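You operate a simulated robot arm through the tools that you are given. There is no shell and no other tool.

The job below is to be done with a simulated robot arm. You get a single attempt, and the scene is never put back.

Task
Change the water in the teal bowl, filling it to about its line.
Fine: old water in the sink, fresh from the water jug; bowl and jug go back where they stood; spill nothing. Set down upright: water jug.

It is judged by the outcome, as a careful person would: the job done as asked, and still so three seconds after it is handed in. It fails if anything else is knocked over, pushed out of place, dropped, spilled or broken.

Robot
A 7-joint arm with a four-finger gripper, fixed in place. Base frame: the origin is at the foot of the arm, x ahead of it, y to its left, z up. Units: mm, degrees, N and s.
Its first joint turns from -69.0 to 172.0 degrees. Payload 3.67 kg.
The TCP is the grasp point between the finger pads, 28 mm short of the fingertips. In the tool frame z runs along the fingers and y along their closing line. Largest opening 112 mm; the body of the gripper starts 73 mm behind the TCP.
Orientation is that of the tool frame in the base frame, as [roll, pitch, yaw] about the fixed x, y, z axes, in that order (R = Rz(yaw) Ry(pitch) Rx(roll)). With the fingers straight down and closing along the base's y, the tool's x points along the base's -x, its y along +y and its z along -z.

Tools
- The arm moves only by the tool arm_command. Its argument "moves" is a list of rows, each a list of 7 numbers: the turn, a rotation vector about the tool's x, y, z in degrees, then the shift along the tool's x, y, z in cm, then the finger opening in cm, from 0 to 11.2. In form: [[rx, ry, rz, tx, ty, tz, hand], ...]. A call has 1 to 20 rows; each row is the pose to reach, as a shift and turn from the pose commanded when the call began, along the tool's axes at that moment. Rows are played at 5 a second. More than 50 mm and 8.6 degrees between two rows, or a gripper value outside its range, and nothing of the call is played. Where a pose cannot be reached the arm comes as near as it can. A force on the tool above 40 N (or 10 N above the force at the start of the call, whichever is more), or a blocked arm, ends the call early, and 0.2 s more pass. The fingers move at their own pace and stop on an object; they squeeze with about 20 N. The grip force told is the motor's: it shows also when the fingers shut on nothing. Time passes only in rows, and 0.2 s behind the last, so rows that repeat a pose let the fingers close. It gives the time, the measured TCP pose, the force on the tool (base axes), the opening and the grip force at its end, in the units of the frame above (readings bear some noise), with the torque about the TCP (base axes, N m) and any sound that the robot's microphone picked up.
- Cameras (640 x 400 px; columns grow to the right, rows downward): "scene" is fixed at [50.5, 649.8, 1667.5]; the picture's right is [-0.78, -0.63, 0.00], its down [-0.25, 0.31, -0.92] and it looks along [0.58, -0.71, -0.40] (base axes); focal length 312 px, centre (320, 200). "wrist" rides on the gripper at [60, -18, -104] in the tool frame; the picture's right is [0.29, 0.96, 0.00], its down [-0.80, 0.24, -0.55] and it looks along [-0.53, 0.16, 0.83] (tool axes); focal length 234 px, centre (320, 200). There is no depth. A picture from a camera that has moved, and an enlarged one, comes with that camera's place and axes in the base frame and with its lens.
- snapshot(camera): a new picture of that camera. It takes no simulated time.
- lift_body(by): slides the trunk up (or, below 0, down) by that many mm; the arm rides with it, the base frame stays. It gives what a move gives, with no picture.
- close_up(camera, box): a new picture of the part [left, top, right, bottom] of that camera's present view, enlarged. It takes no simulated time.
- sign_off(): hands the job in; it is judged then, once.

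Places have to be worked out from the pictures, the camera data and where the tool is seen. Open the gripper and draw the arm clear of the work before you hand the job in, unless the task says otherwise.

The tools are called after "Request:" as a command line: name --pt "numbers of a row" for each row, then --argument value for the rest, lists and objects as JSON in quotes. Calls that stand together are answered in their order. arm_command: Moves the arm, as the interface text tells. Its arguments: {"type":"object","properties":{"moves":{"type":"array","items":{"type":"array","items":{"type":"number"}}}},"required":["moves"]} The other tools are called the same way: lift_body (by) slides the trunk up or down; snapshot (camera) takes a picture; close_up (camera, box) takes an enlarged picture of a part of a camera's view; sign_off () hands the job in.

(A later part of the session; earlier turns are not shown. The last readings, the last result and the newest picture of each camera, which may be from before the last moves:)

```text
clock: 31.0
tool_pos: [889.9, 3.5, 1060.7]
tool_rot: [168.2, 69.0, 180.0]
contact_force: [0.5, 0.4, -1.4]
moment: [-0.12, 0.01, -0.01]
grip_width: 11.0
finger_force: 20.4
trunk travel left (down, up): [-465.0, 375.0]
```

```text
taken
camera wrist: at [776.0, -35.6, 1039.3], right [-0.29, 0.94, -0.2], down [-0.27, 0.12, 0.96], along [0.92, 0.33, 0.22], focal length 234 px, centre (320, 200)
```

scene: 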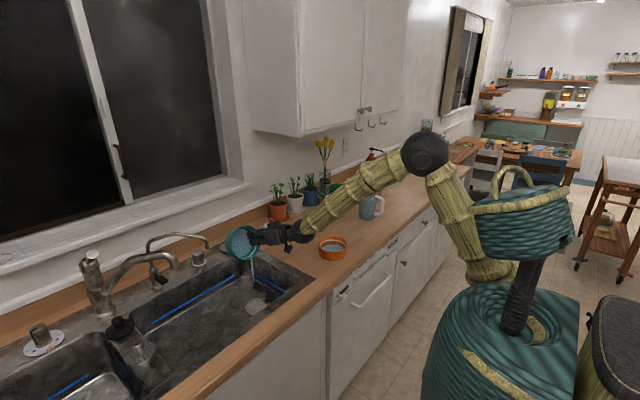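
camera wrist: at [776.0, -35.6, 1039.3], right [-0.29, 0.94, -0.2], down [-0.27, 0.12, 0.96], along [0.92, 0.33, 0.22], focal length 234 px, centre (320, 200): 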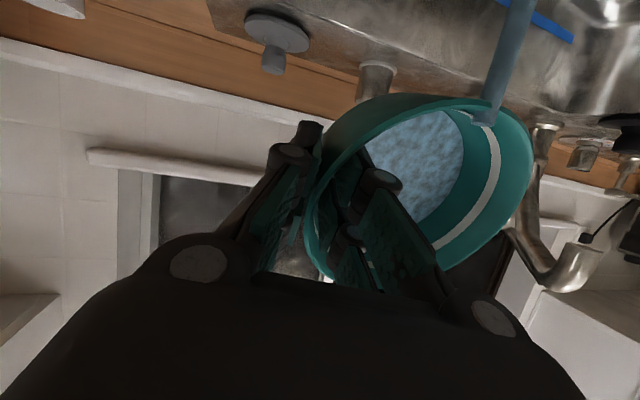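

Water is streaming from the lip into the basin. I continue to about 100° tilt and hold until it is empty.

Request:
arm_command --pt "0 -3.92 -0.82 0 0 0 0" --pt "0 -7.83 -1.64 0 0 0 0" --pt "0 -11.75 -2.45 0 0 0 0" --pt "0 -15.66 -3.27 0 0 0 0" --pt "0 -19.58 -4.09 0 0 0 0" --pt "0 -23.49 -4.91 0 0 0 0" --pt "0 -27.41 -5.73 0 0 0 0" --pt "0 -31.32 -6.54 0 0 0 0" --pt "0 -31.32 -6.54 0 0 0 0" --pt "0 -31.32 -6.54 0 0 0 0" --pt "0 -31.32 -6.54 0 0 0 0" --pt "0 -31.32 -6.54 0 0 0 0" --pt "0 -31.32 -6.54 0 0 0 0" --pt "0 -31.32 -6.54 0 0 0 0" --pt "0 -31.32 -6.54 0 0 0 0"

Request:
snapshot --camera "scene"

Request:
snapshot --camera "wrist"

```text
clock: 34.2
tool_pos: [889.5, 3.9, 1059.9]
tool_rot: [-11.7, 79.0, 0.0]
contact_force: [0.0, 0.3, -2.6]
moment: [-0.11, 0.02, 0.0]
grip_width: 10.8
finger_force: 20.5
trunk travel left (down, up): [-465.0, 375.0]
```

```text
taken
```

scene: 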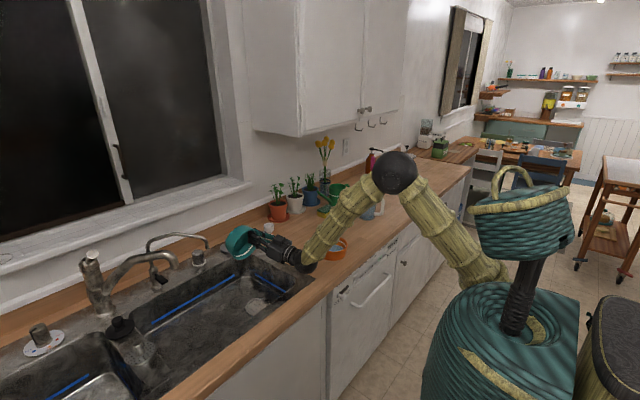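

```text
taken
camera wrist: at [804.2, -35.1, 981.7], right [-0.14, 0.94, -0.32], down [-0.73, 0.12, 0.67], along [0.67, 0.33, 0.67], focal length 234 px, centre (320, 200)
```

wrist: 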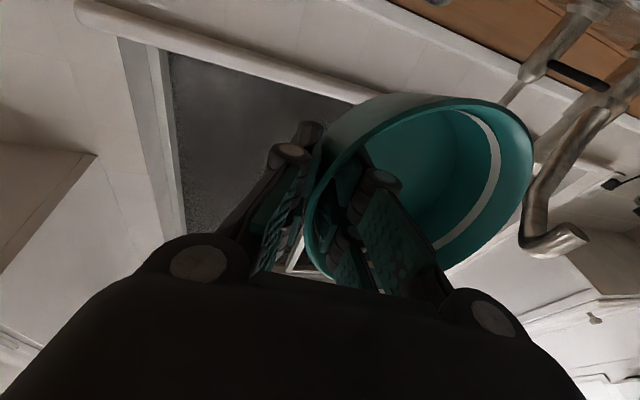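

The bowl is empty and dry-looking inside. I rotate it back upright at the same spot.

Request:
arm_command --pt "0 3.92 0.82 0 0 0 0" --pt "0 9.79 2.05 0 0 0 0" --pt "0 16.64 3.48 0 0 0 0" --pt "0 23.49 4.91 0 0 0 0" --pt "0 30.35 6.34 0 0 0 0" --pt "0 37.2 7.77 0 0 0 0" --pt "0 44.05 9.2 0 0 0 0" --pt "0 50.9 10.63 0 0 0 0" --pt "0 57.76 12.07 0 0 0 0" --pt "0 64.61 13.5 0 0 0 0" --pt "0 71.46 14.93 0 0 0 0" --pt "0 78.31 16.36 0 0 0 0" --pt "0 85.16 17.79 0 0 0 0" --pt "0 92.02 19.22 0 0 0 0" --pt "0 95.93 20.04 0 0 0 0" --pt "0 98.87 20.65 0 0 0 0" --pt "0 98.87 20.65 0 0 0 0"

Request:
snapshot --camera "wrist"

Request:
close_up --camera "scene" --box '[180, 160, 340, 300]'

```text
clock: 37.8
tool_pos: [890.9, 3.6, 1060.7]
tool_rot: [168.2, -0.1, 179.9]
contact_force: [-0.1, -1.2, -2.4]
moment: [-0.11, -0.02, 0.0]
grip_width: 10.7
finger_force: 20.3
trunk travel left (down, up): [-465.0, 375.0]
```

```text
taken
camera wrist: at [828.9, -35.8, 1158.1], right [-0.29, 0.94, 0.2], down [0.8, 0.12, 0.59], along [0.53, 0.33, -0.78], focal length 234 px, centre (320, 200)
```

wrist: 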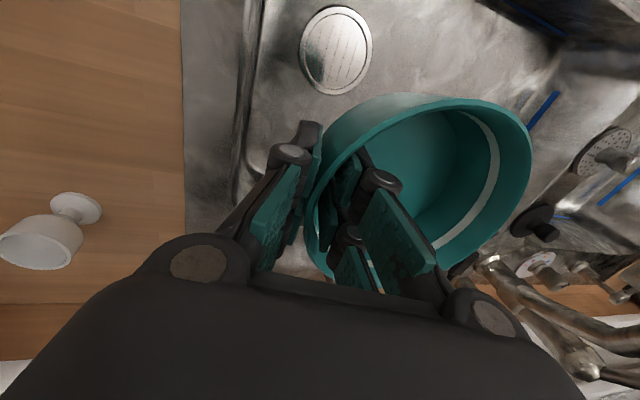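

```text
2.86 times, centred on (260, 230) of scene
camera zoom: at [50.5, 649.8, 1667.5], right [-0.78, -0.63, 0.0], down [-0.25, 0.31, -0.92], along [0.58, -0.71, -0.4], focal length 891 px, centre (491, 114)
```

zoom: 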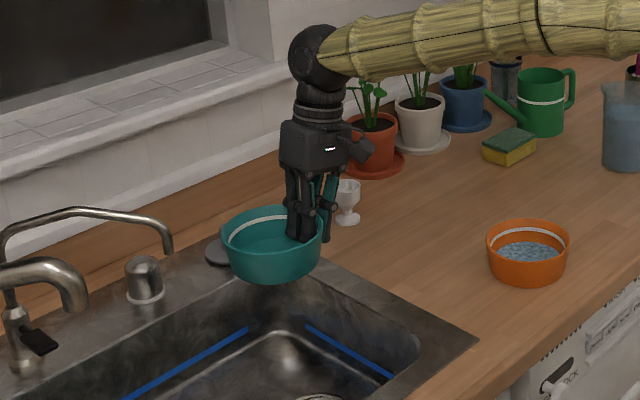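

Upright again with the bowl unmoved in the grip. I carry it back to above its old place (TCP about (734, -526)).

Request:
arm_command --pt "0 0 0 0.116 -0.386 -0.069 0" --pt "0 0 0 0.349 -1.158 -0.208 0" --pt "0 0 0 0.755 -2.508 -0.45 0" --pt "0 0 0 1.338 -4.443 -0.797 0" --pt "0 0 0 2.093 -6.952 -1.248 0" --pt "0 0 0 3.024 -10.04 -1.803 0" --pt "0 0 0 4.071 -13.52 -2.427 0" --pt "0 0 0 5.175 -17.19 -3.085 0" --pt "0 0 0 6.28 -20.86 -3.744 0" --pt "0 0 0 7.385 -24.53 -4.403 0" --pt "0 0 0 8.489 -28.2 -5.061 0" --pt "0 0 0 9.594 -31.87 -5.72 0" --pt "0 0 0 10.7 -35.54 -6.379 0" --pt "0 0 0 11.8 -39.21 -7.038 0" --pt "0 0 0 12.79 -42.49 -7.627 0" --pt "0 0 0 13.67 -45.39 -8.147 0" --pt "0 0 0 14.42 -47.9 -8.597 0" --pt "0 0 0 15.0 -49.83 -8.944 0" --pt "0 0 0 15.47 -51.38 -9.221 0" --pt "0 0 0 15.7 -52.15 -9.36 0"

Request:
snapshot --camera "scene"

```text
clock: 42.0
tool_pos: [734.1, -530.3, 1046.0]
tool_rot: [168.1, 0.1, -180.0]
contact_force: [0.5, -0.2, -0.8]
moment: [-0.1, 0.02, -0.02]
grip_width: 10.9
finger_force: 20.1
trunk travel left (down, up): [-465.0, 375.0]
```

```text
taken
```

scene: 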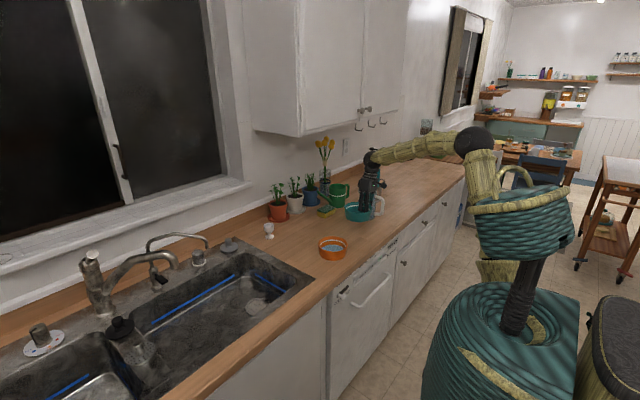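

I let it settle one moment and re-read the pose before lowering.

Request:
arm_command --pt "0 0 0 0 0 0 0" --pt "0 0 0 0 0 0 0"

Request:
close_up --camera "scene" --box '[330, 190, 390, 235]'

```text
clock: 42.6
tool_pos: [734.6, -529.1, 1044.9]
tool_rot: [168.1, 0.0, 179.9]
contact_force: [1.0, 0.5, -1.1]
moment: [-0.09, 0.03, 0.01]
grip_width: 10.5
finger_force: 19.8
trunk travel left (down, up): [-465.0, 375.0]
```

```text
8.89 times, centred on (360, 212) of scene
camera zoom: at [50.5, 649.8, 1667.5], right [-0.78, -0.63, 0.0], down [-0.25, 0.31, -0.92], along [0.58, -0.71, -0.4], focal length 2772 px, centre (-36, 89)
```

zoom: 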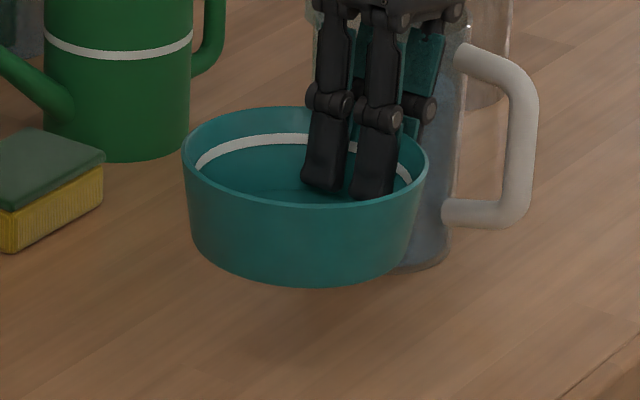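

It settled at y≈-529; I shift 3 mm in +y while lowering to about 8 mm above the counter.

Request:
arm_command --pt "0 0 0 0 -0.075 0.434 0" --pt "0 0 0 0 -0.226 1.302 0" --pt "0 0 0 0 -0.452 2.604 0" --pt "0 0 0 0 -0.678 3.906 0" --pt "0 0 0 0 -0.904 5.208 0" --pt "0 0 0 0 -1.13 6.51 0" --pt "0 0 0 0 -1.31 7.55 0" --pt "0 0 0 0 -1.431 8.246 0" --pt "0 0 0 0 -1.506 8.68 0" --pt "0 0 0 0 -1.506 8.68 0" --pt "0 0 0 0 -1.506 8.68 0"

Request:
close_up --camera "scene" --box '[330, 200, 390, 245]'

```text
clock: 45.0
tool_pos: [733.5, -523.5, 956.0]
tool_rot: [168.1, 0.0, -179.9]
contact_force: [0.1, 0.0, -1.7]
moment: [-0.07, 0.0, -0.01]
grip_width: 10.9
finger_force: 20.2
trunk travel left (down, up): [-465.0, 375.0]
```

```text
8.89 times, centred on (360, 222) of scene
camera zoom: at [50.5, 649.8, 1667.5], right [-0.78, -0.63, 0.0], down [-0.25, 0.31, -0.92], along [0.58, -0.71, -0.4], focal length 2772 px, centre (-36, 0)
```

zoom: 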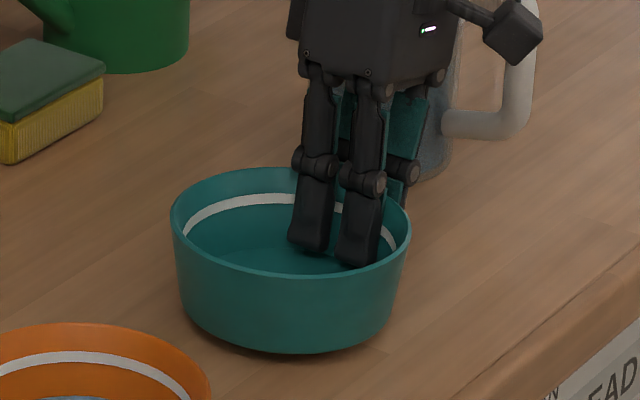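

The bowl's outline lines up with where it stood originally (same left/right edges, right vertical offset). I lower the last 8 mm slowly.

Request:
arm_command --pt "0 0 0 0 -0.04 0.2 0" --pt "0 0 0 0 -0.08 0.39 0" --pt "0 0 0 0 -0.12 0.59 0" --pt "0 0 0 0 -0.154 0.735 0" --pt "0 0 0 0 -0.164 0.783 0" --pt "0 0 0 0 -0.164 0.783 0"

Request:
close_up --camera "scene" --box '[330, 200, 390, 245]'

```text
clock: 46.4
tool_pos: [733.9, -524.0, 949.2]
tool_rot: [168.2, 0.1, 180.0]
contact_force: [-0.7, 0.0, -1.8]
moment: [-0.08, -0.01, 0.01]
grip_width: 10.7
finger_force: 20.2
trunk travel left (down, up): [-465.0, 375.0]
```

```text
8.89 times, centred on (360, 222) of scene
camera zoom: at [50.5, 649.8, 1667.5], right [-0.78, -0.63, 0.0], down [-0.25, 0.31, -0.92], along [0.58, -0.71, -0.4], focal length 2772 px, centre (-36, 0)
```

zoom: 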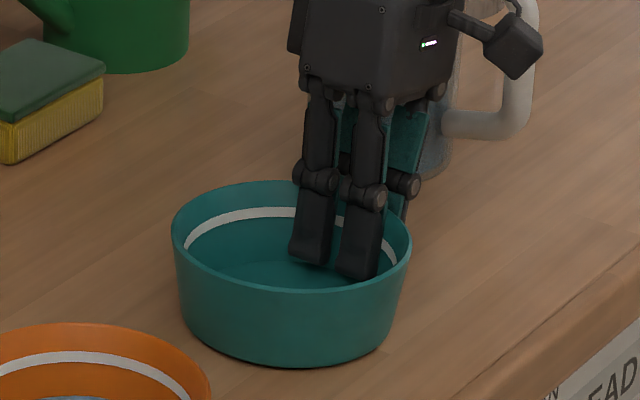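

Still hanging (moment unchanged), so it is a millimetre or two above the surface. I lower another 2 mm, watching the force.

Request:
arm_command --pt "0 0 0 0 -0.02 0.1 0" --pt "0 0 0 0 -0.04 0.2 0" --pt "0 0 0 0 -0.04 0.2 0"

```text
clock: 47.2
tool_pos: [734.2, -524.2, 947.3]
tool_rot: [168.3, 0.0, -180.0]
contact_force: [-1.7, -3.7, 7.5]
moment: [-0.15, 0.12, 0.0]
grip_width: 10.7
finger_force: 19.3
trunk travel left (down, up): [-465.0, 375.0]
```

Contact felt (7.5 N up), so the bowl is on the counter. I open the fingers in small steps.

Request:
arm_command --pt "0 0 0 0 0.01 -0.05 0" --pt "0 0 0 0 0.01 -0.05 1.2" --pt "0 0 0 0 0.01 -0.05 1.6" --pt "0 0 0 0 0.01 -0.05 2.2" --pt "0 0 0 0 0.01 -0.05 3.0" --pt "0 0 0 0 0.01 -0.05 4.0" --pt "0 0 0 0 0.01 -0.05 4.0"

Request:
close_up --camera "scene" --box '[330, 200, 390, 245]'

Request:
snapshot --camera "wrist"

```text
clock: 48.8
tool_pos: [733.3, -523.8, 947.3]
tool_rot: [168.3, 0.0, 180.0]
contact_force: [0.4, -0.8, 0.1]
moment: [0.0, 0.02, 0.0]
grip_width: 40.1
finger_force: 0.1
trunk travel left (down, up): [-465.0, 375.0]
```

```text
8.89 times, centred on (360, 222) of scene
camera zoom: at [50.5, 649.8, 1667.5], right [-0.78, -0.63, 0.0], down [-0.25, 0.31, -0.92], along [0.58, -0.71, -0.4], focal length 2772 px, centre (-36, 0)
```

zoom: 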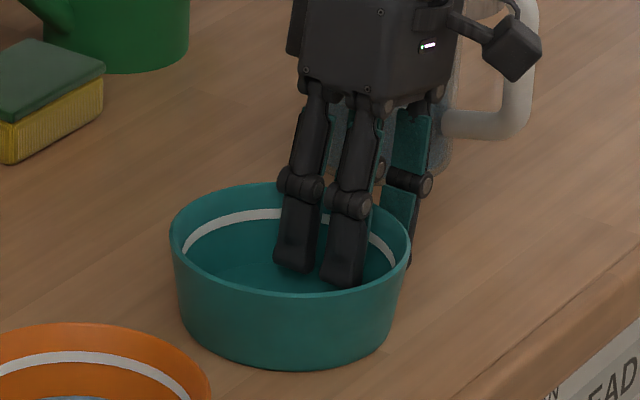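

```text
taken
camera wrist: at [672.7, -563.1, 1044.7], right [-0.29, 0.94, 0.2], down [0.8, 0.12, 0.59], along [0.53, 0.33, -0.78], focal length 234 px, centre (320, 200)
```

wrist: 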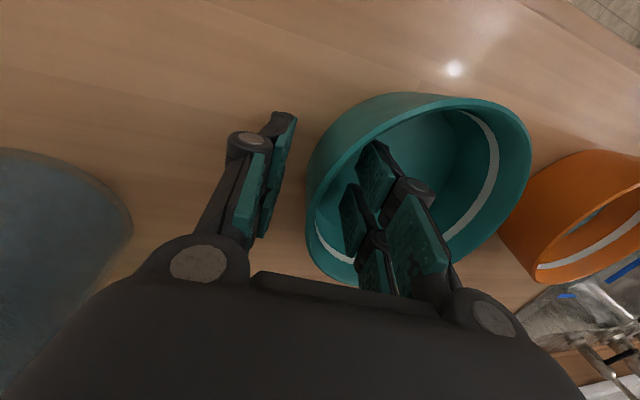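

The bowl stands at its old place, empty. I withdraw along the wall direction and then straight up.

Request:
arm_command --pt "0 0 0 0 0 -0.8 4" --pt "0 0 0 0 0 -2.2 4" --pt "0 0 0 0 0 -4.5 4" --pt "0 0 0 0 0.5 -6.9 4" --pt "0 0 0 0 1.23 -10.4 4" --pt "0 0 0 0 2.04 -14.3 4" --pt "0 0 0 0 2.86 -18.2 4" --pt "0 0 0 0 3.27 -20.16 4" --pt "0 0 0 0 3.27 -20.16 4"

Request:
close_up --camera "scene" --box '[330, 170, 410, 245]'

Request:
snapshot --camera "wrist"

```text
clock: 50.8
tool_pos: [735.0, -530.6, 1152.7]
tool_rot: [168.1, 0.1, -179.9]
contact_force: [0.3, -0.2, 0.9]
moment: [0.0, -0.01, -0.06]
grip_width: 39.9
finger_force: 0.1
trunk travel left (down, up): [-465.0, 375.0]
```

```text
5.33 times, centred on (370, 208) of scene
camera zoom: at [50.5, 649.8, 1667.5], right [-0.78, -0.63, 0.0], down [-0.25, 0.31, -0.92], along [0.58, -0.71, -0.4], focal length 1663 px, centre (53, 160)
```

zoom: 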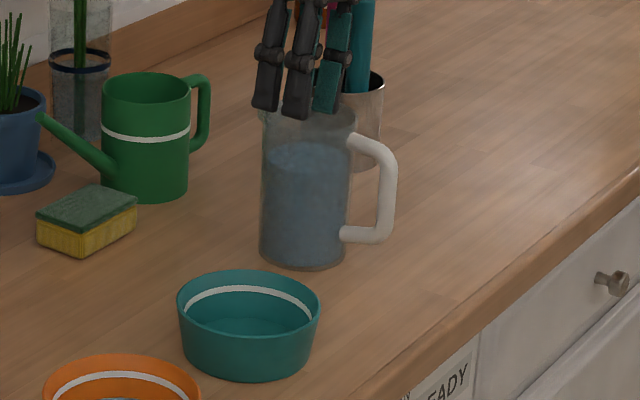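

```text
taken
camera wrist: at [673.9, -569.0, 1249.5], right [-0.29, 0.94, 0.2], down [0.8, 0.12, 0.59], along [0.53, 0.33, -0.78], focal length 234 px, centre (320, 200)
```

wrist: 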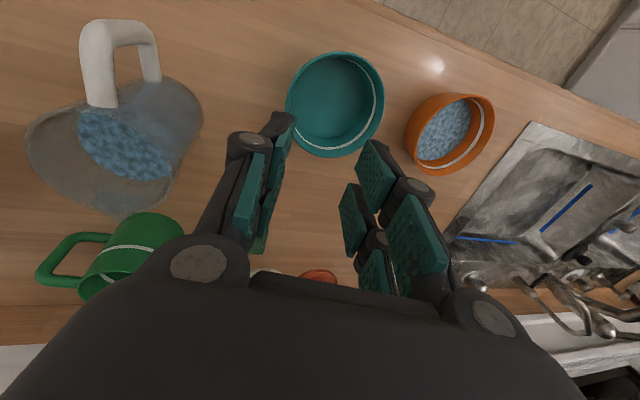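

The empty bowl matches its original outline. Next the jug: I'll grip its body across y (clear of the handle) with the tool leaning outward. First I raise and straighten the hand, opening it fully.

Request:
arm_command --pt "4 0 0 0 -0.66 -1.74 7" --pt "8 0 0 0 -1.32 -3.47 11.2" --pt "11.8 0 0 0 -1.98 -5.21 11.2" --pt "11.8 0 0 0 -1.98 -5.21 11.2"

Request:
arm_command --pt "0 0 5 0 -1.5 0 11.2" --pt "0 0 10 0 -3 0 11.2" --pt "0 0 15 0 -4.5 0 11.2" --pt "0 0 20 0 -6 0 11.2" --pt "0 0 20 0 -6 0 11.2"

Request:
snapshot --camera "wrist"

```text
clock: 51.8
tool_pos: [733.1, -562.5, 1197.8]
tool_rot: [-180.0, 0.0, 180.0]
contact_force: [-0.1, -0.2, 0.4]
moment: [0.04, 0.03, -0.02]
grip_width: 111.8
finger_force: 0.1
trunk travel left (down, up): [-465.0, 375.0]
```

```text
clock: 53.0
tool_pos: [735.0, -623.1, 1199.5]
tool_rot: [180.0, 0.0, 160.0]
contact_force: [-0.2, 0.0, -0.4]
moment: [0.0, 0.02, -0.02]
grip_width: 112.0
finger_force: 0.0
trunk travel left (down, up): [-465.0, 375.0]
```

```text
taken
camera wrist: at [670.3, -620.0, 1302.6], right [0.06, 1.0, 0.0], down [0.83, -0.05, 0.55], along [0.55, -0.03, -0.83], focal length 234 px, centre (320, 200)
```

wrist: 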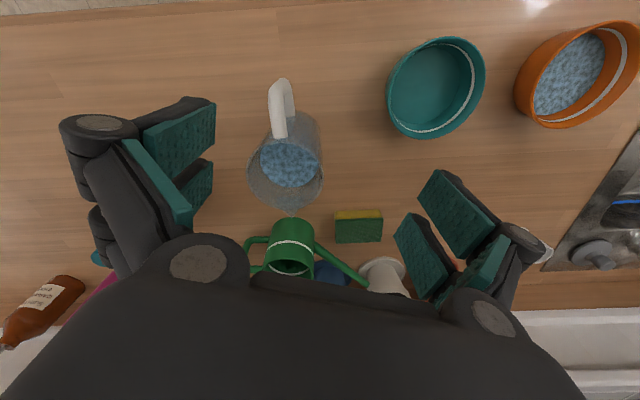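

Request:
close_up --camera "wrist" --box '[220, 70, 360, 225]'

```text
2.58 times, centred on (290, 148) of wrist
camera zoom: at [670.3, -620.0, 1302.6], right [0.06, 1.0, 0.0], down [0.83, -0.05, 0.55], along [0.55, -0.03, -0.83], focal length 604 px, centre (397, 336)
```

zoom: 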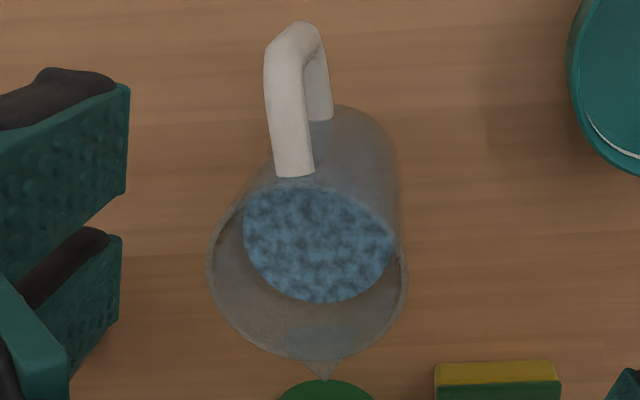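

Jug centre refined to (796, -667), R≈44.5, rim z≈1064, handle exactly toward the robot. I tilt the tool 25° outward and move to a pre-grasp point 115 mm back along the approach line.

Request:
arm_command --pt "0 -5 0 -0.39 -0.41 1.63 11.2" --pt "0 -10 0 -0.78 -0.82 3.25 11.2" --pt "0 -15 0 -1.17 -1.24 4.88 11.2" --pt "0 -20 0 -1.56 -1.65 6.5 11.2" --pt "0 -25 0 -1.95 -2.06 8.13 11.2" --pt "0 -25 0 -1.95 -2.06 8.13 11.2" --pt "0 -25 0 -1.95 -2.06 8.13 11.2"

Request:
snapshot --camera "wrist"

Request:
close_up --camera "scene" --box '[320, 130, 440, 235]'

```text
clock: 54.6
tool_pos: [745.3, -649.6, 1116.2]
tool_rot: [-180.0, 24.9, 159.9]
contact_force: [0.0, 0.1, 0.6]
moment: [0.03, -0.01, 0.03]
grip_width: 111.9
finger_force: 0.0
trunk travel left (down, up): [-465.0, 375.0]
```

```text
taken
camera wrist: at [645.3, -632.5, 1185.3], right [0.08, 0.99, -0.12], down [0.54, 0.06, 0.84], along [0.84, -0.13, -0.53], focal length 234 px, centre (320, 200)
```

wrist: 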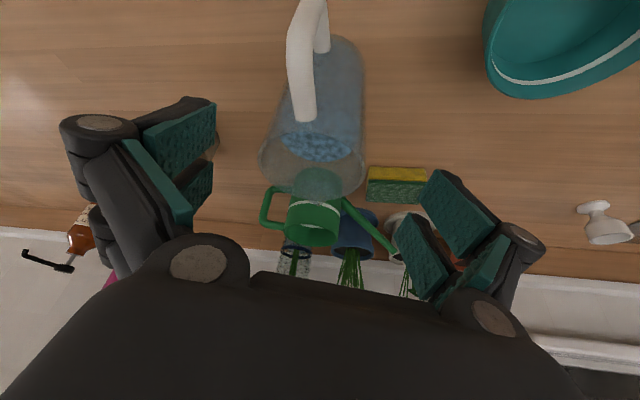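

```text
3.81 times, centred on (380, 182) of scene
camera zoom: at [50.5, 649.8, 1667.5], right [-0.78, -0.63, 0.0], down [-0.25, 0.31, -0.92], along [0.58, -0.71, -0.4], focal length 1188 px, centre (91, 267)
```

zoom: 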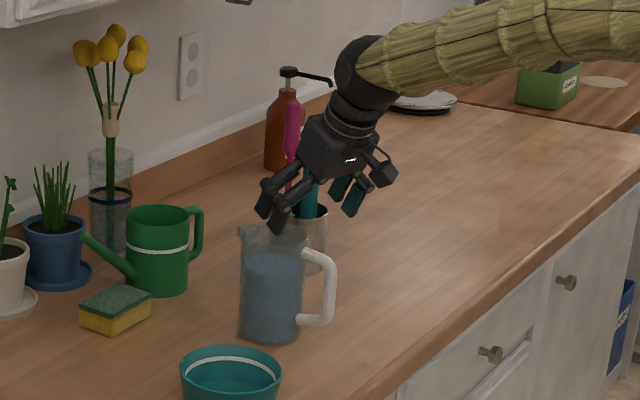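

The pre-grasp pose is right: the jug projects centred between the fingers. I advance 60 mm along the approach line in slow steps and check.

Request:
arm_command --pt "0 0 0 -0.02 0.01 1.2 11.2" --pt "0 0 0 -0.04 0.02 2.4 11.2" --pt "0 0 0 -0.06 0.03 3.6 11.2" --pt "0 0 0 -0.07 0.04 4.6 11.2" --pt "0 0 0 -0.08 0.05 5.5 11.2" --pt "0 0 0 -0.08 0.05 5.5 11.2"

Request:
snapshot --camera "wrist"

Request:
close_up --camera "scene" --box '[330, 150, 420, 225]'

```text
clock: 56.0
tool_pos: [768.0, -657.3, 1068.6]
tool_rot: [-179.9, 25.0, 160.0]
contact_force: [-0.8, 0.4, 0.6]
moment: [-0.05, 0.03, 0.02]
grip_width: 112.0
finger_force: 0.1
trunk travel left (down, up): [-465.0, 375.0]
```

```text
taken
camera wrist: at [667.9, -640.6, 1136.6], right [0.08, 0.99, -0.12], down [0.54, 0.06, 0.84], along [0.84, -0.13, -0.53], focal length 234 px, centre (320, 200)
```

wrist: 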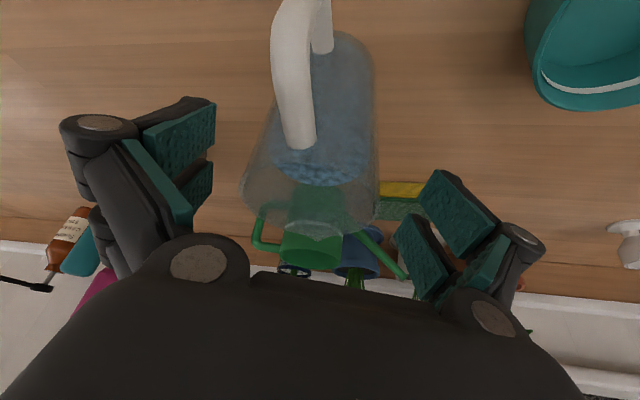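

```text
5.33 times, centred on (375, 188) of scene
camera zoom: at [50.5, 649.8, 1667.5], right [-0.78, -0.63, 0.0], down [-0.25, 0.31, -0.92], along [0.58, -0.71, -0.4], focal length 1663 px, centre (27, 267)
```

zoom: 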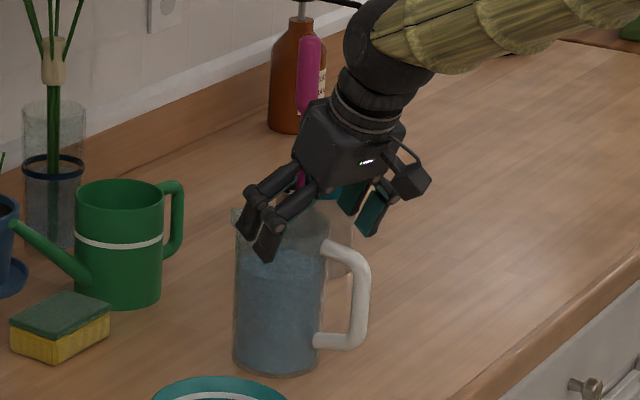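

Alignment is good to about a millimetre (clearance ~10 mm each side). I advance another 40 mm and look again.

Request:
arm_command --pt "0 0 0 -0.01 0.01 1.0 11.2" --pt "0 0 0 -0.03 0.02 2.0 11.2" --pt "0 0 0 -0.05 0.03 3.0 11.2" --pt "0 0 0 -0.06 0.03 4.0 11.2" --pt "0 0 0 -0.06 0.03 4.0 11.2"

Request:
snapshot --camera "wrist"

Request:
close_up --camera "scene" --box '[340, 160, 410, 220]'

```text
clock: 57.2
tool_pos: [784.3, -662.5, 1033.0]
tool_rot: [179.9, 25.0, 160.0]
contact_force: [1.5, 0.0, -0.1]
moment: [0.02, 0.03, -0.03]
grip_width: 112.4
finger_force: 0.0
trunk travel left (down, up): [-465.0, 375.0]
```

```text
taken
camera wrist: at [684.3, -645.7, 1101.5], right [0.08, 0.99, -0.12], down [0.54, 0.06, 0.84], along [0.84, -0.13, -0.53], focal length 234 px, centre (320, 200)
```

wrist: 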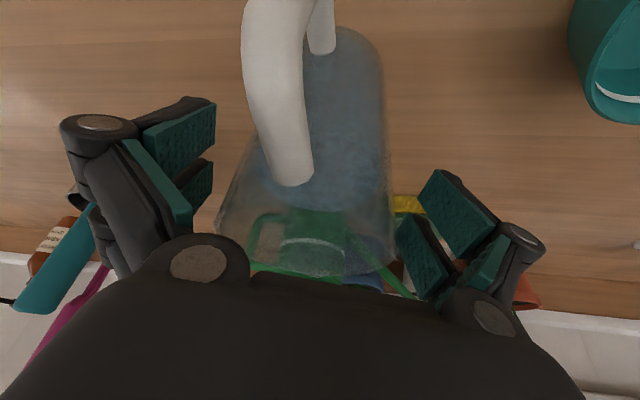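

```text
6.67 times, centred on (375, 190) of scene
camera zoom: at [50.5, 649.8, 1667.5], right [-0.78, -0.63, 0.0], down [-0.25, 0.31, -0.92], along [0.58, -0.71, -0.4], focal length 2079 px, centre (-47, 267)
```

zoom: 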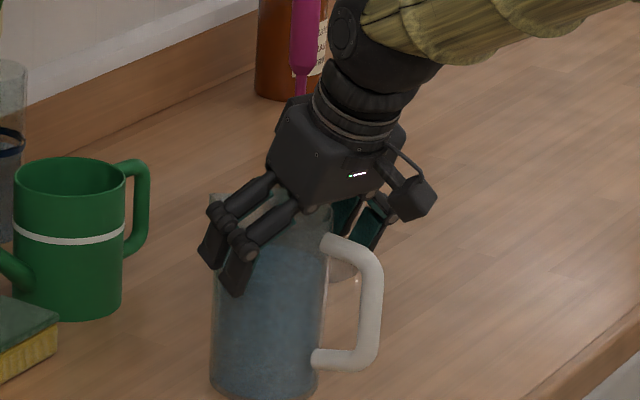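

Clear so far: palm about 30 mm above the rim, camera above the handle. I take the last 18 mm slowly.

Request:
arm_command --pt "0 0 0 -0.01 0 0.5 11.2" --pt "0 0 0 -0.02 0.01 1.0 11.2" --pt "0 0 0 -0.02 0.01 1.4 11.2" --pt "0 0 0 -0.02 0.01 1.8 11.2" --pt "0 0 0 -0.02 0.01 1.8 11.2"

Request:
snapshot --camera "wrist"

Request:
close_up --camera "scene" --box '[340, 160, 410, 220]'

```text
clock: 58.4
tool_pos: [793.1, -665.4, 1016.1]
tool_rot: [179.9, 25.0, 160.0]
contact_force: [-1.3, 0.0, -0.5]
moment: [0.02, 0.01, 0.0]
grip_width: 111.9
finger_force: 0.1
trunk travel left (down, up): [-465.0, 375.0]
```

```text
taken
camera wrist: at [693.2, -648.5, 1084.7], right [0.08, 0.99, -0.12], down [0.54, 0.06, 0.84], along [0.84, -0.13, -0.53], focal length 234 px, centre (320, 200)
```

wrist: 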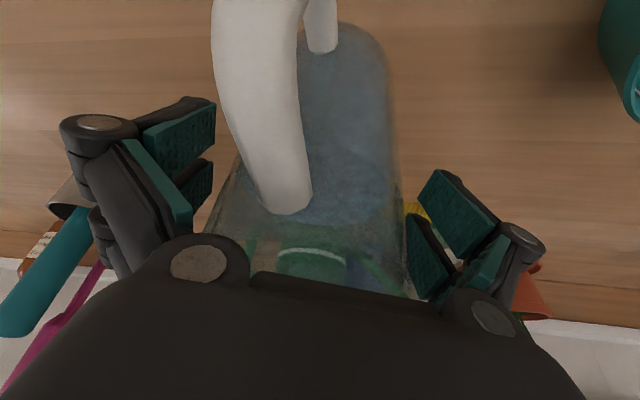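

```text
6.67 times, centred on (375, 190) of scene
camera zoom: at [50.5, 649.8, 1667.5], right [-0.78, -0.63, 0.0], down [-0.25, 0.31, -0.92], along [0.58, -0.71, -0.4], focal length 2079 px, centre (-47, 267)
```

zoom: 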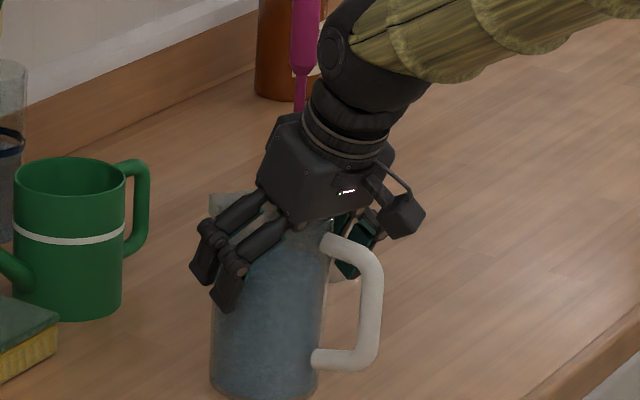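

At the grasp pose with no contact. I close the fingers step by step on the jug's body.

Request:
arm_command --pt "0 0 0 0 0 0 10.4" --pt "0 0 0 0 0 0 9.8" --pt "0 0 0 0 0 0 9.4" --pt "0 0 0 0 0 0 9.1" --pt "0 0 0 0 0 0 8.8" --pt "0 0 0 0 0 0 8.5" --pt "0 0 0 0 0 0 8.0" --pt "0 0 0 0 0 0 6.0" --pt "0 0 0 0 0 0 4.0" --pt "0 0 0 0 0 0 4.0"

Request:
snapshot --camera "wrist"

Request:
close_up --camera "scene" --box '[340, 160, 410, 220]'

```text
clock: 60.6
tool_pos: [792.4, -665.1, 1018.2]
tool_rot: [-180.0, 25.2, 159.9]
contact_force: [-0.7, -4.4, 14.4]
moment: [0.03, -0.1, -0.04]
grip_width: 86.4
finger_force: 19.7
trunk travel left (down, up): [-465.0, 375.0]
```

```text
taken
camera wrist: at [692.3, -648.1, 1086.5], right [0.08, 0.99, -0.12], down [0.54, 0.06, 0.84], along [0.84, -0.14, -0.53], focal length 234 px, centre (320, 200)
```

wrist: 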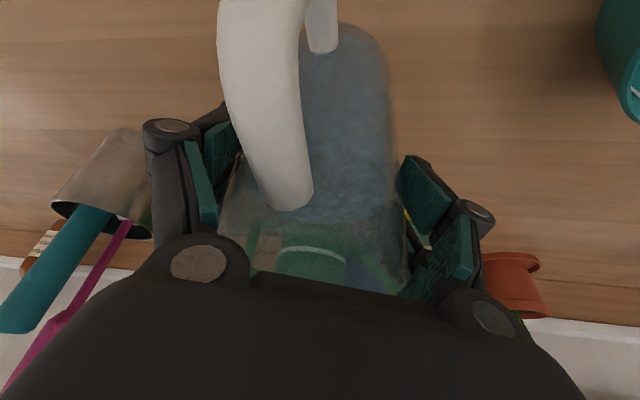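

```text
6.67 times, centred on (375, 190) of scene
camera zoom: at [50.5, 649.8, 1667.5], right [-0.78, -0.63, 0.0], down [-0.25, 0.31, -0.92], along [0.58, -0.71, -0.4], focal length 2079 px, centre (-47, 267)
```

zoom: 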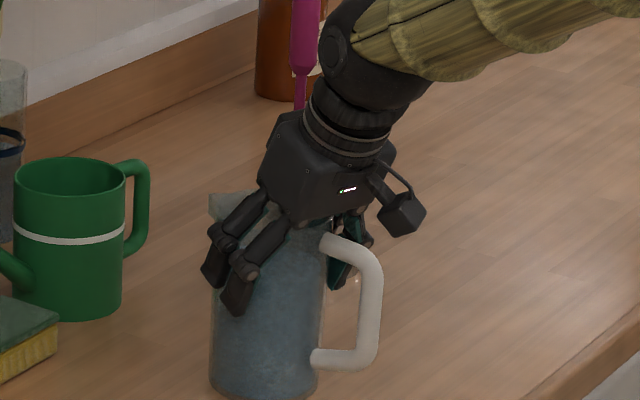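

Gripped at 86.4 mm with 20 N. I lift slowly by 10 mm and check that the jug comes along.

Request:
arm_command --pt "0 0 0 -0.042 0 -0.091 4" --pt "0 0 0 -0.085 0 -0.181 4" --pt "0 0 0 -0.169 0 -0.363 4" --pt "0 0 0 -0.254 0 -0.544 4" --pt "0 0 0 -0.338 0 -0.725 4" --pt "0 0 0 -0.423 0 -0.906 4" --pt "0 0 0 -0.423 0 -0.906 4"

Request:
snapshot --camera "wrist"

Request:
close_up --camera "scene" --box '[340, 165, 410, 225]'

```text
clock: 62.2
tool_pos: [791.6, -666.3, 1025.2]
tool_rot: [-180.0, 24.8, 160.0]
contact_force: [-0.6, 0.1, -4.7]
moment: [0.03, -0.05, -0.03]
grip_width: 83.9
finger_force: 19.8
trunk travel left (down, up): [-465.0, 375.0]
```

```text
taken
camera wrist: at [691.6, -648.9, 1092.8], right [0.08, 0.99, -0.12], down [0.54, 0.06, 0.84], along [0.84, -0.13, -0.53], focal length 234 px, centre (320, 200)
```

wrist: 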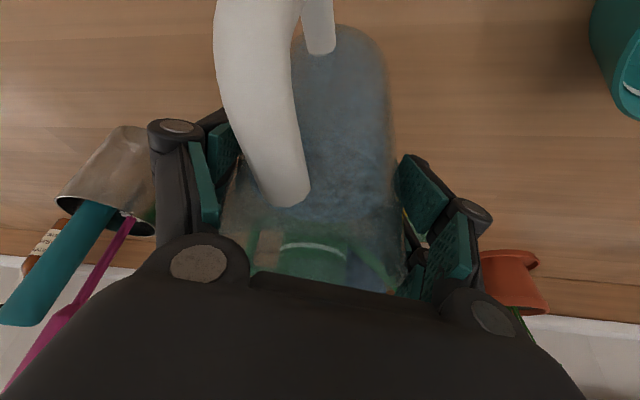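

```text
6.67 times, centred on (375, 195) of scene
camera zoom: at [50.5, 649.8, 1667.5], right [-0.78, -0.63, 0.0], down [-0.25, 0.31, -0.92], along [0.58, -0.71, -0.4], focal length 2079 px, centre (-47, 233)
```

zoom: 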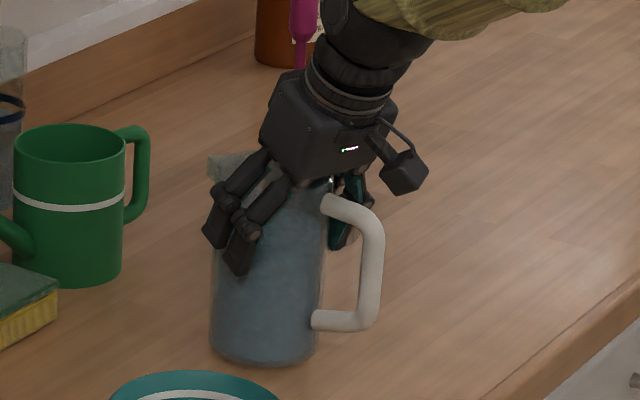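

Request:
close_up --camera "scene" --box '[340, 160, 410, 220]'

Request:
close_up --camera "scene" --box '[350, 190, 400, 225]'

```text
6.67 times, centred on (375, 190) of scene
camera zoom: at [50.5, 649.8, 1667.5], right [-0.78, -0.63, 0.0], down [-0.25, 0.31, -0.92], along [0.58, -0.71, -0.4], focal length 2079 px, centre (-47, 267)
```

zoom: 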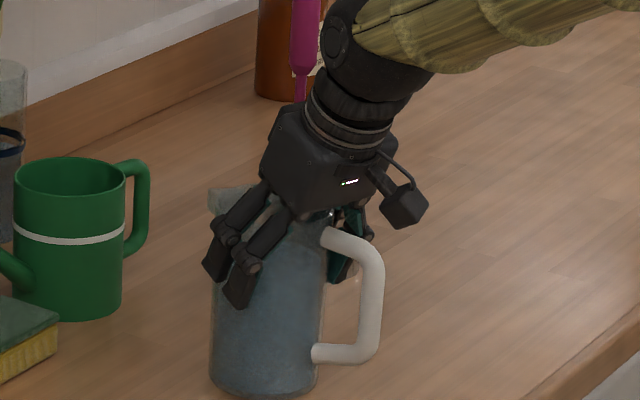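

```text
11.43 times, centred on (375, 208) of scene
camera zoom: at [50.5, 649.8, 1667.5], right [-0.78, -0.63, 0.0], down [-0.25, 0.31, -0.92], along [0.58, -0.71, -0.4], focal length 3564 px, centre (-309, 114)
```

zoom: 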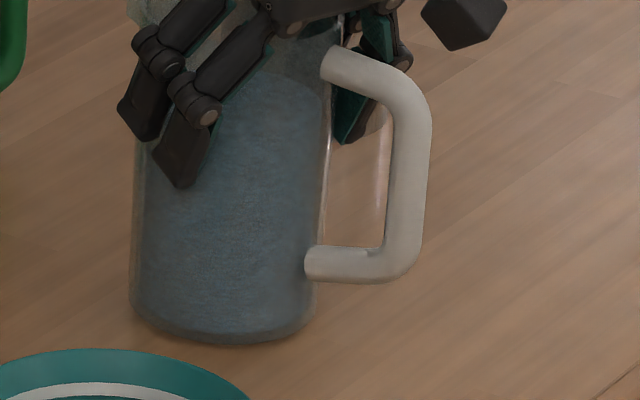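

The jug did rise about 6 mm with the hand, and the load reads about 4.7 N. I lift another 12 mm and verify it isn't slipping.

Request:
arm_command --pt "0 0 0 -0.085 0 -0.181 4" --pt "0 0 0 -0.169 0 -0.363 4" --pt "0 0 0 -0.254 0 -0.544 4" --pt "0 0 0 -0.338 0 -0.725 4" --pt "0 0 0 -0.423 0 -0.906 4" --pt "0 0 0 -0.507 0 -1.088 4" --pt "0 0 0 -0.507 0 -1.088 4"

Request:
close_up --camera "scene" --box '[340, 160, 410, 220]'

Request:
snapshot --camera "wrist"

```text
clock: 63.8
tool_pos: [791.6, -665.9, 1036.3]
tool_rot: [-179.9, 24.9, 160.0]
contact_force: [-0.8, -0.1, -5.2]
moment: [0.02, -0.04, 0.0]
grip_width: 83.9
finger_force: 20.1
trunk travel left (down, up): [-465.0, 375.0]
```

```text
6.67 times, centred on (375, 190) of scene
camera zoom: at [50.5, 649.8, 1667.5], right [-0.78, -0.63, 0.0], down [-0.25, 0.31, -0.92], along [0.58, -0.71, -0.4], focal length 2079 px, centre (-47, 267)
```

zoom: 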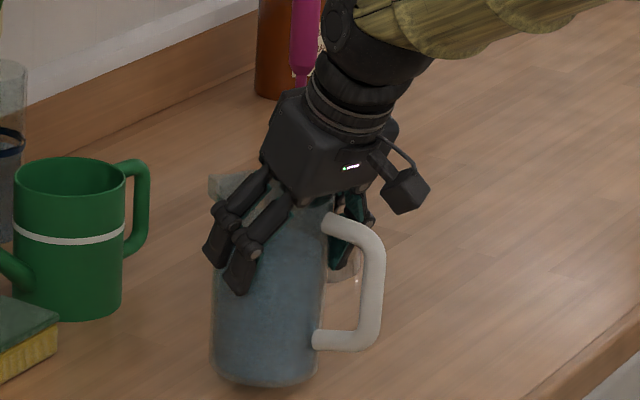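

```text
taken
camera wrist: at [691.7, -648.5, 1104.7], right [0.08, 0.99, -0.12], down [0.54, 0.06, 0.84], along [0.84, -0.13, -0.53], focal length 234 px, centre (320, 200)
```

wrist: 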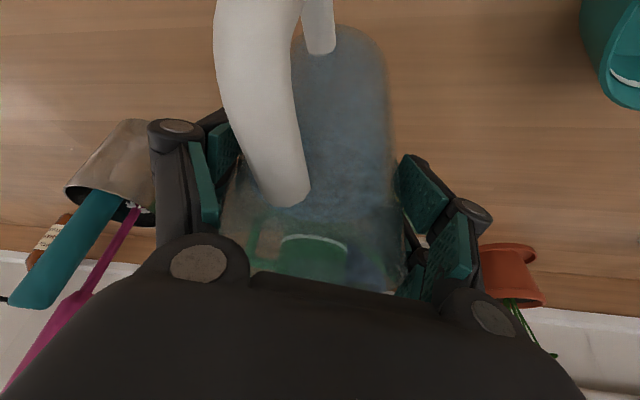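

The jug holds firmly and stays upright. I raise it another 74 mm so that its base clears everything.

Request:
arm_command --pt "0 0 0 -0.085 0 -0.181 4" --pt "0 0 0 -0.3 0 -0.63 4" --pt "0 0 0 -0.634 0 -1.36 4" --pt "0 0 0 -1.057 0 -2.266 4" --pt "0 0 0 -1.479 0 -3.172 4" --pt "0 0 0 -1.902 0 -4.078 4" --pt "0 0 0 -2.324 0 -4.985 4" --pt "0 0 0 -2.705 0 -5.8 4" --pt "0 0 0 -3.0 0 -6.435 4" --pt "0 0 0 -3.127 0 -6.707 4" --pt "0 0 0 -3.127 0 -6.707 4"

Request:
snapshot --camera "scene"

Request:
snapshot --camera "wrist"

```text
clock: 66.2
tool_pos: [789.1, -667.0, 1110.6]
tool_rot: [-180.0, 24.9, 160.0]
contact_force: [0.0, 0.4, -5.2]
moment: [0.01, -0.04, -0.03]
grip_width: 84.0
finger_force: 19.9
trunk travel left (down, up): [-465.0, 375.0]
```

```text
taken
```

scene: 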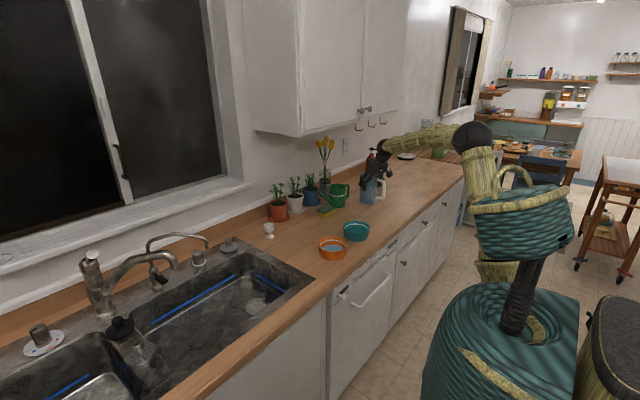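

```text
taken
camera wrist: at [690.6, -649.5, 1178.7], right [0.08, 0.99, -0.12], down [0.54, 0.06, 0.84], along [0.84, -0.13, -0.53], focal length 234 px, centre (320, 200)
```

wrist: 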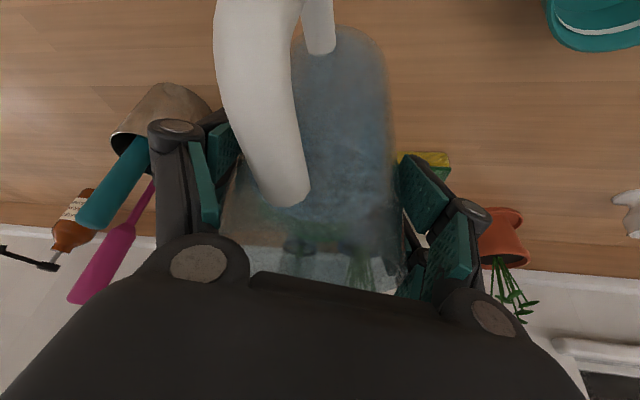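

Next I rotate the jug about the vertical (spout from +x toward +y) while moving it beside the bowl; first half of that motion now.

Request:
arm_command --pt "-1.06 0 -2.27 0.22 0.21 -0.1 4" --pt "-3.17 0 -6.8 0.67 0.64 -0.31 4" --pt "-5.28 0 -11.33 1.11 1.07 -0.52 4" --pt "-7.4 0 -15.86 1.55 1.5 -0.72 4" --pt "-9.51 0 -20.39 2.0 1.93 -0.93 4" --pt "-11.62 0 -24.92 2.44 2.35 -1.14 4" --pt "-13.73 0 -29.45 2.89 2.78 -1.34 4" --pt "-15.85 0 -33.99 3.33 3.21 -1.55 4" --pt "-17.96 0 -38.52 3.77 3.64 -1.76 4" --pt "-19.02 0 -40.78 4.0 3.85 -1.86 4" --pt "-19.02 0 -40.78 4.0 3.85 -1.86 4"

Request:
snapshot --camera "scene"

Request:
snapshot --camera "wrist"

```text
clock: 68.6
tool_pos: [763.4, -613.5, 1110.9]
tool_rot: [179.8, 25.0, -155.0]
contact_force: [0.2, -0.4, -5.0]
moment: [0.03, -0.02, 0.01]
grip_width: 83.7
finger_force: 20.8
trunk travel left (down, up): [-465.0, 375.0]
```

```text
taken
```

scene: 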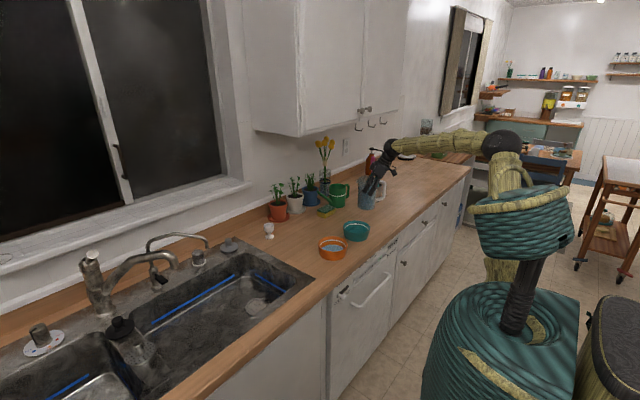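

```text
taken
camera wrist: at [680.6, -672.3, 1179.6], right [-0.64, 0.76, -0.12], down [0.34, 0.42, 0.84], along [0.69, 0.5, -0.53], focal length 234 px, centre (320, 200)
```

wrist: 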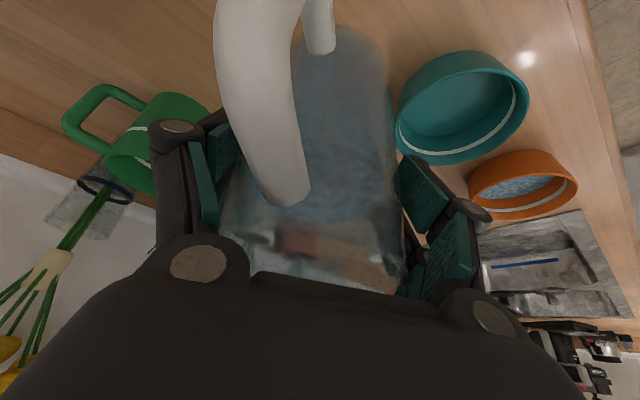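

The half-turn went as commanded. I do the remaining 45° and end with the jug's centre beside the bowl at about (734, -560).

Request:
arm_command --pt "-1.06 0 -2.27 0.02 0.32 -0.01 4" --pt "-3.17 0 -6.8 0.07 0.97 -0.03 4" --pt "-5.28 0 -11.33 0.11 1.62 -0.05 4" --pt "-7.4 0 -15.86 0.15 2.27 -0.07 4" --pt "-9.51 0 -20.39 0.2 2.92 -0.09 4" --pt "-11.62 0 -24.92 0.24 3.56 -0.11 4" --pt "-13.73 0 -29.45 0.28 4.21 -0.13 4" --pt "-15.85 0 -33.99 0.32 4.86 -0.15 4" --pt "-17.96 0 -38.52 0.37 5.5 -0.17 4" --pt "-19.02 0 -40.78 0.39 5.83 -0.18 4" --pt "-19.02 0 -40.78 0.39 5.83 -0.18 4"

Request:
close_up --camera "scene" --box '[310, 130, 430, 250]'

Request:
snapshot --camera "wrist"

```text
clock: 71.0
tool_pos: [735.1, -562.5, 1110.5]
tool_rot: [179.9, 25.2, -110.0]
contact_force: [-0.4, 0.5, -4.5]
moment: [0.05, 0.02, 0.0]
grip_width: 83.5
finger_force: 20.0
trunk travel left (down, up): [-465.0, 375.0]
```

```text
3.33 times, centred on (370, 190) of scene
camera zoom: at [50.5, 649.8, 1667.5], right [-0.78, -0.63, 0.0], down [-0.25, 0.31, -0.92], along [0.58, -0.71, -0.4], focal length 1039 px, centre (153, 233)
```

zoom: 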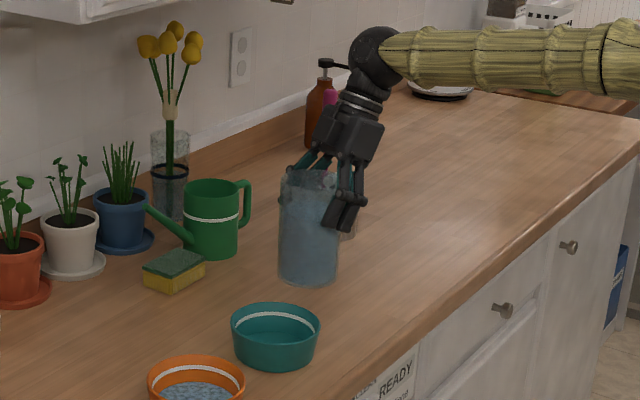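

```text
taken
camera wrist: at [717.0, -661.7, 1178.7], right [-0.99, 0.08, -0.12], down [-0.06, 0.54, 0.84], along [0.13, 0.84, -0.53], focal length 234 px, centre (320, 200)
```

wrist: 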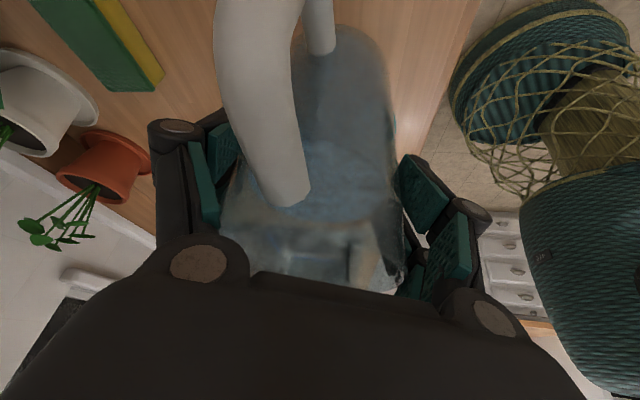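

The jug is beside the bowl with its spout toward +y. I tilt it slowly to about 37° (before any flow), moving so the spout tip stays above the bowl.

Request:
arm_command --pt "1.03 3.13 -0.48 0.155 -0.043 -0.083 4" --pt "2.07 6.27 -0.96 0.311 -0.086 -0.167 4" --pt "3.1 9.4 -1.45 0.466 -0.129 -0.25 4" --pt "4.13 12.53 -1.93 0.646 -0.133 -0.029 4" --pt "5.17 15.66 -2.41 0.825 -0.136 0.193 4" --pt "6.2 18.79 -2.89 1.005 -0.14 0.414 4" --pt "7.23 21.92 -3.37 1.154 -0.104 0.804 4" --pt "8.27 25.06 -3.85 1.304 -0.069 1.195 4" --pt "9.3 28.19 -4.34 1.453 -0.033 1.585 4" --pt "10.33 31.32 -4.82 1.609 0.023 2.147 4" --pt "11.37 34.46 -5.3 1.764 0.08 2.708 4" --pt "11.37 34.46 -5.3 1.764 0.08 2.708 4"

Request:
close_up --camera "scene" --box '[310, 150, 430, 250]'

Request:
snapshot --camera "wrist"

```text
clock: 73.6
tool_pos: [733.3, -567.1, 1077.6]
tool_rot: [-168.1, -9.8, -108.4]
contact_force: [-0.5, -0.5, -4.8]
moment: [0.18, 0.03, 0.01]
grip_width: 83.9
finger_force: 19.7
trunk travel left (down, up): [-465.0, 375.0]
```

```text
4.00 times, centred on (370, 200) of scene
camera zoom: at [50.5, 649.8, 1667.5], right [-0.78, -0.63, 0.0], down [-0.25, 0.31, -0.92], along [0.58, -0.71, -0.4], focal length 1247 px, centre (120, 200)
```

zoom: 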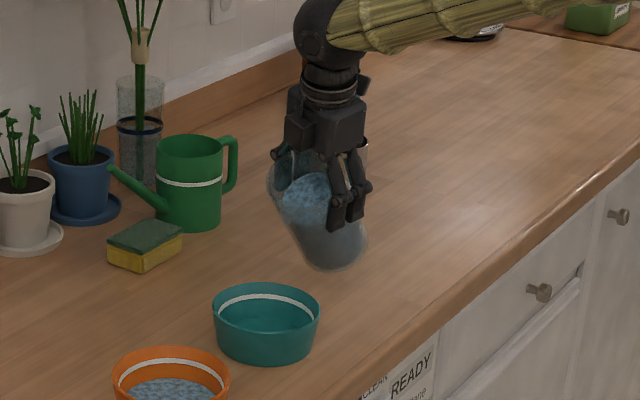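

```text
taken
camera wrist: at [715.3, -605.1, 1191.9], right [-0.99, -0.01, -0.15], down [-0.06, 0.93, 0.35], along [0.13, 0.36, -0.93], focal length 234 px, centre (320, 200)
```

wrist: 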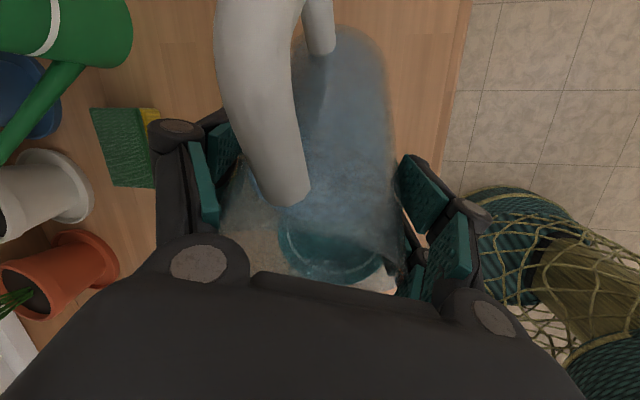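

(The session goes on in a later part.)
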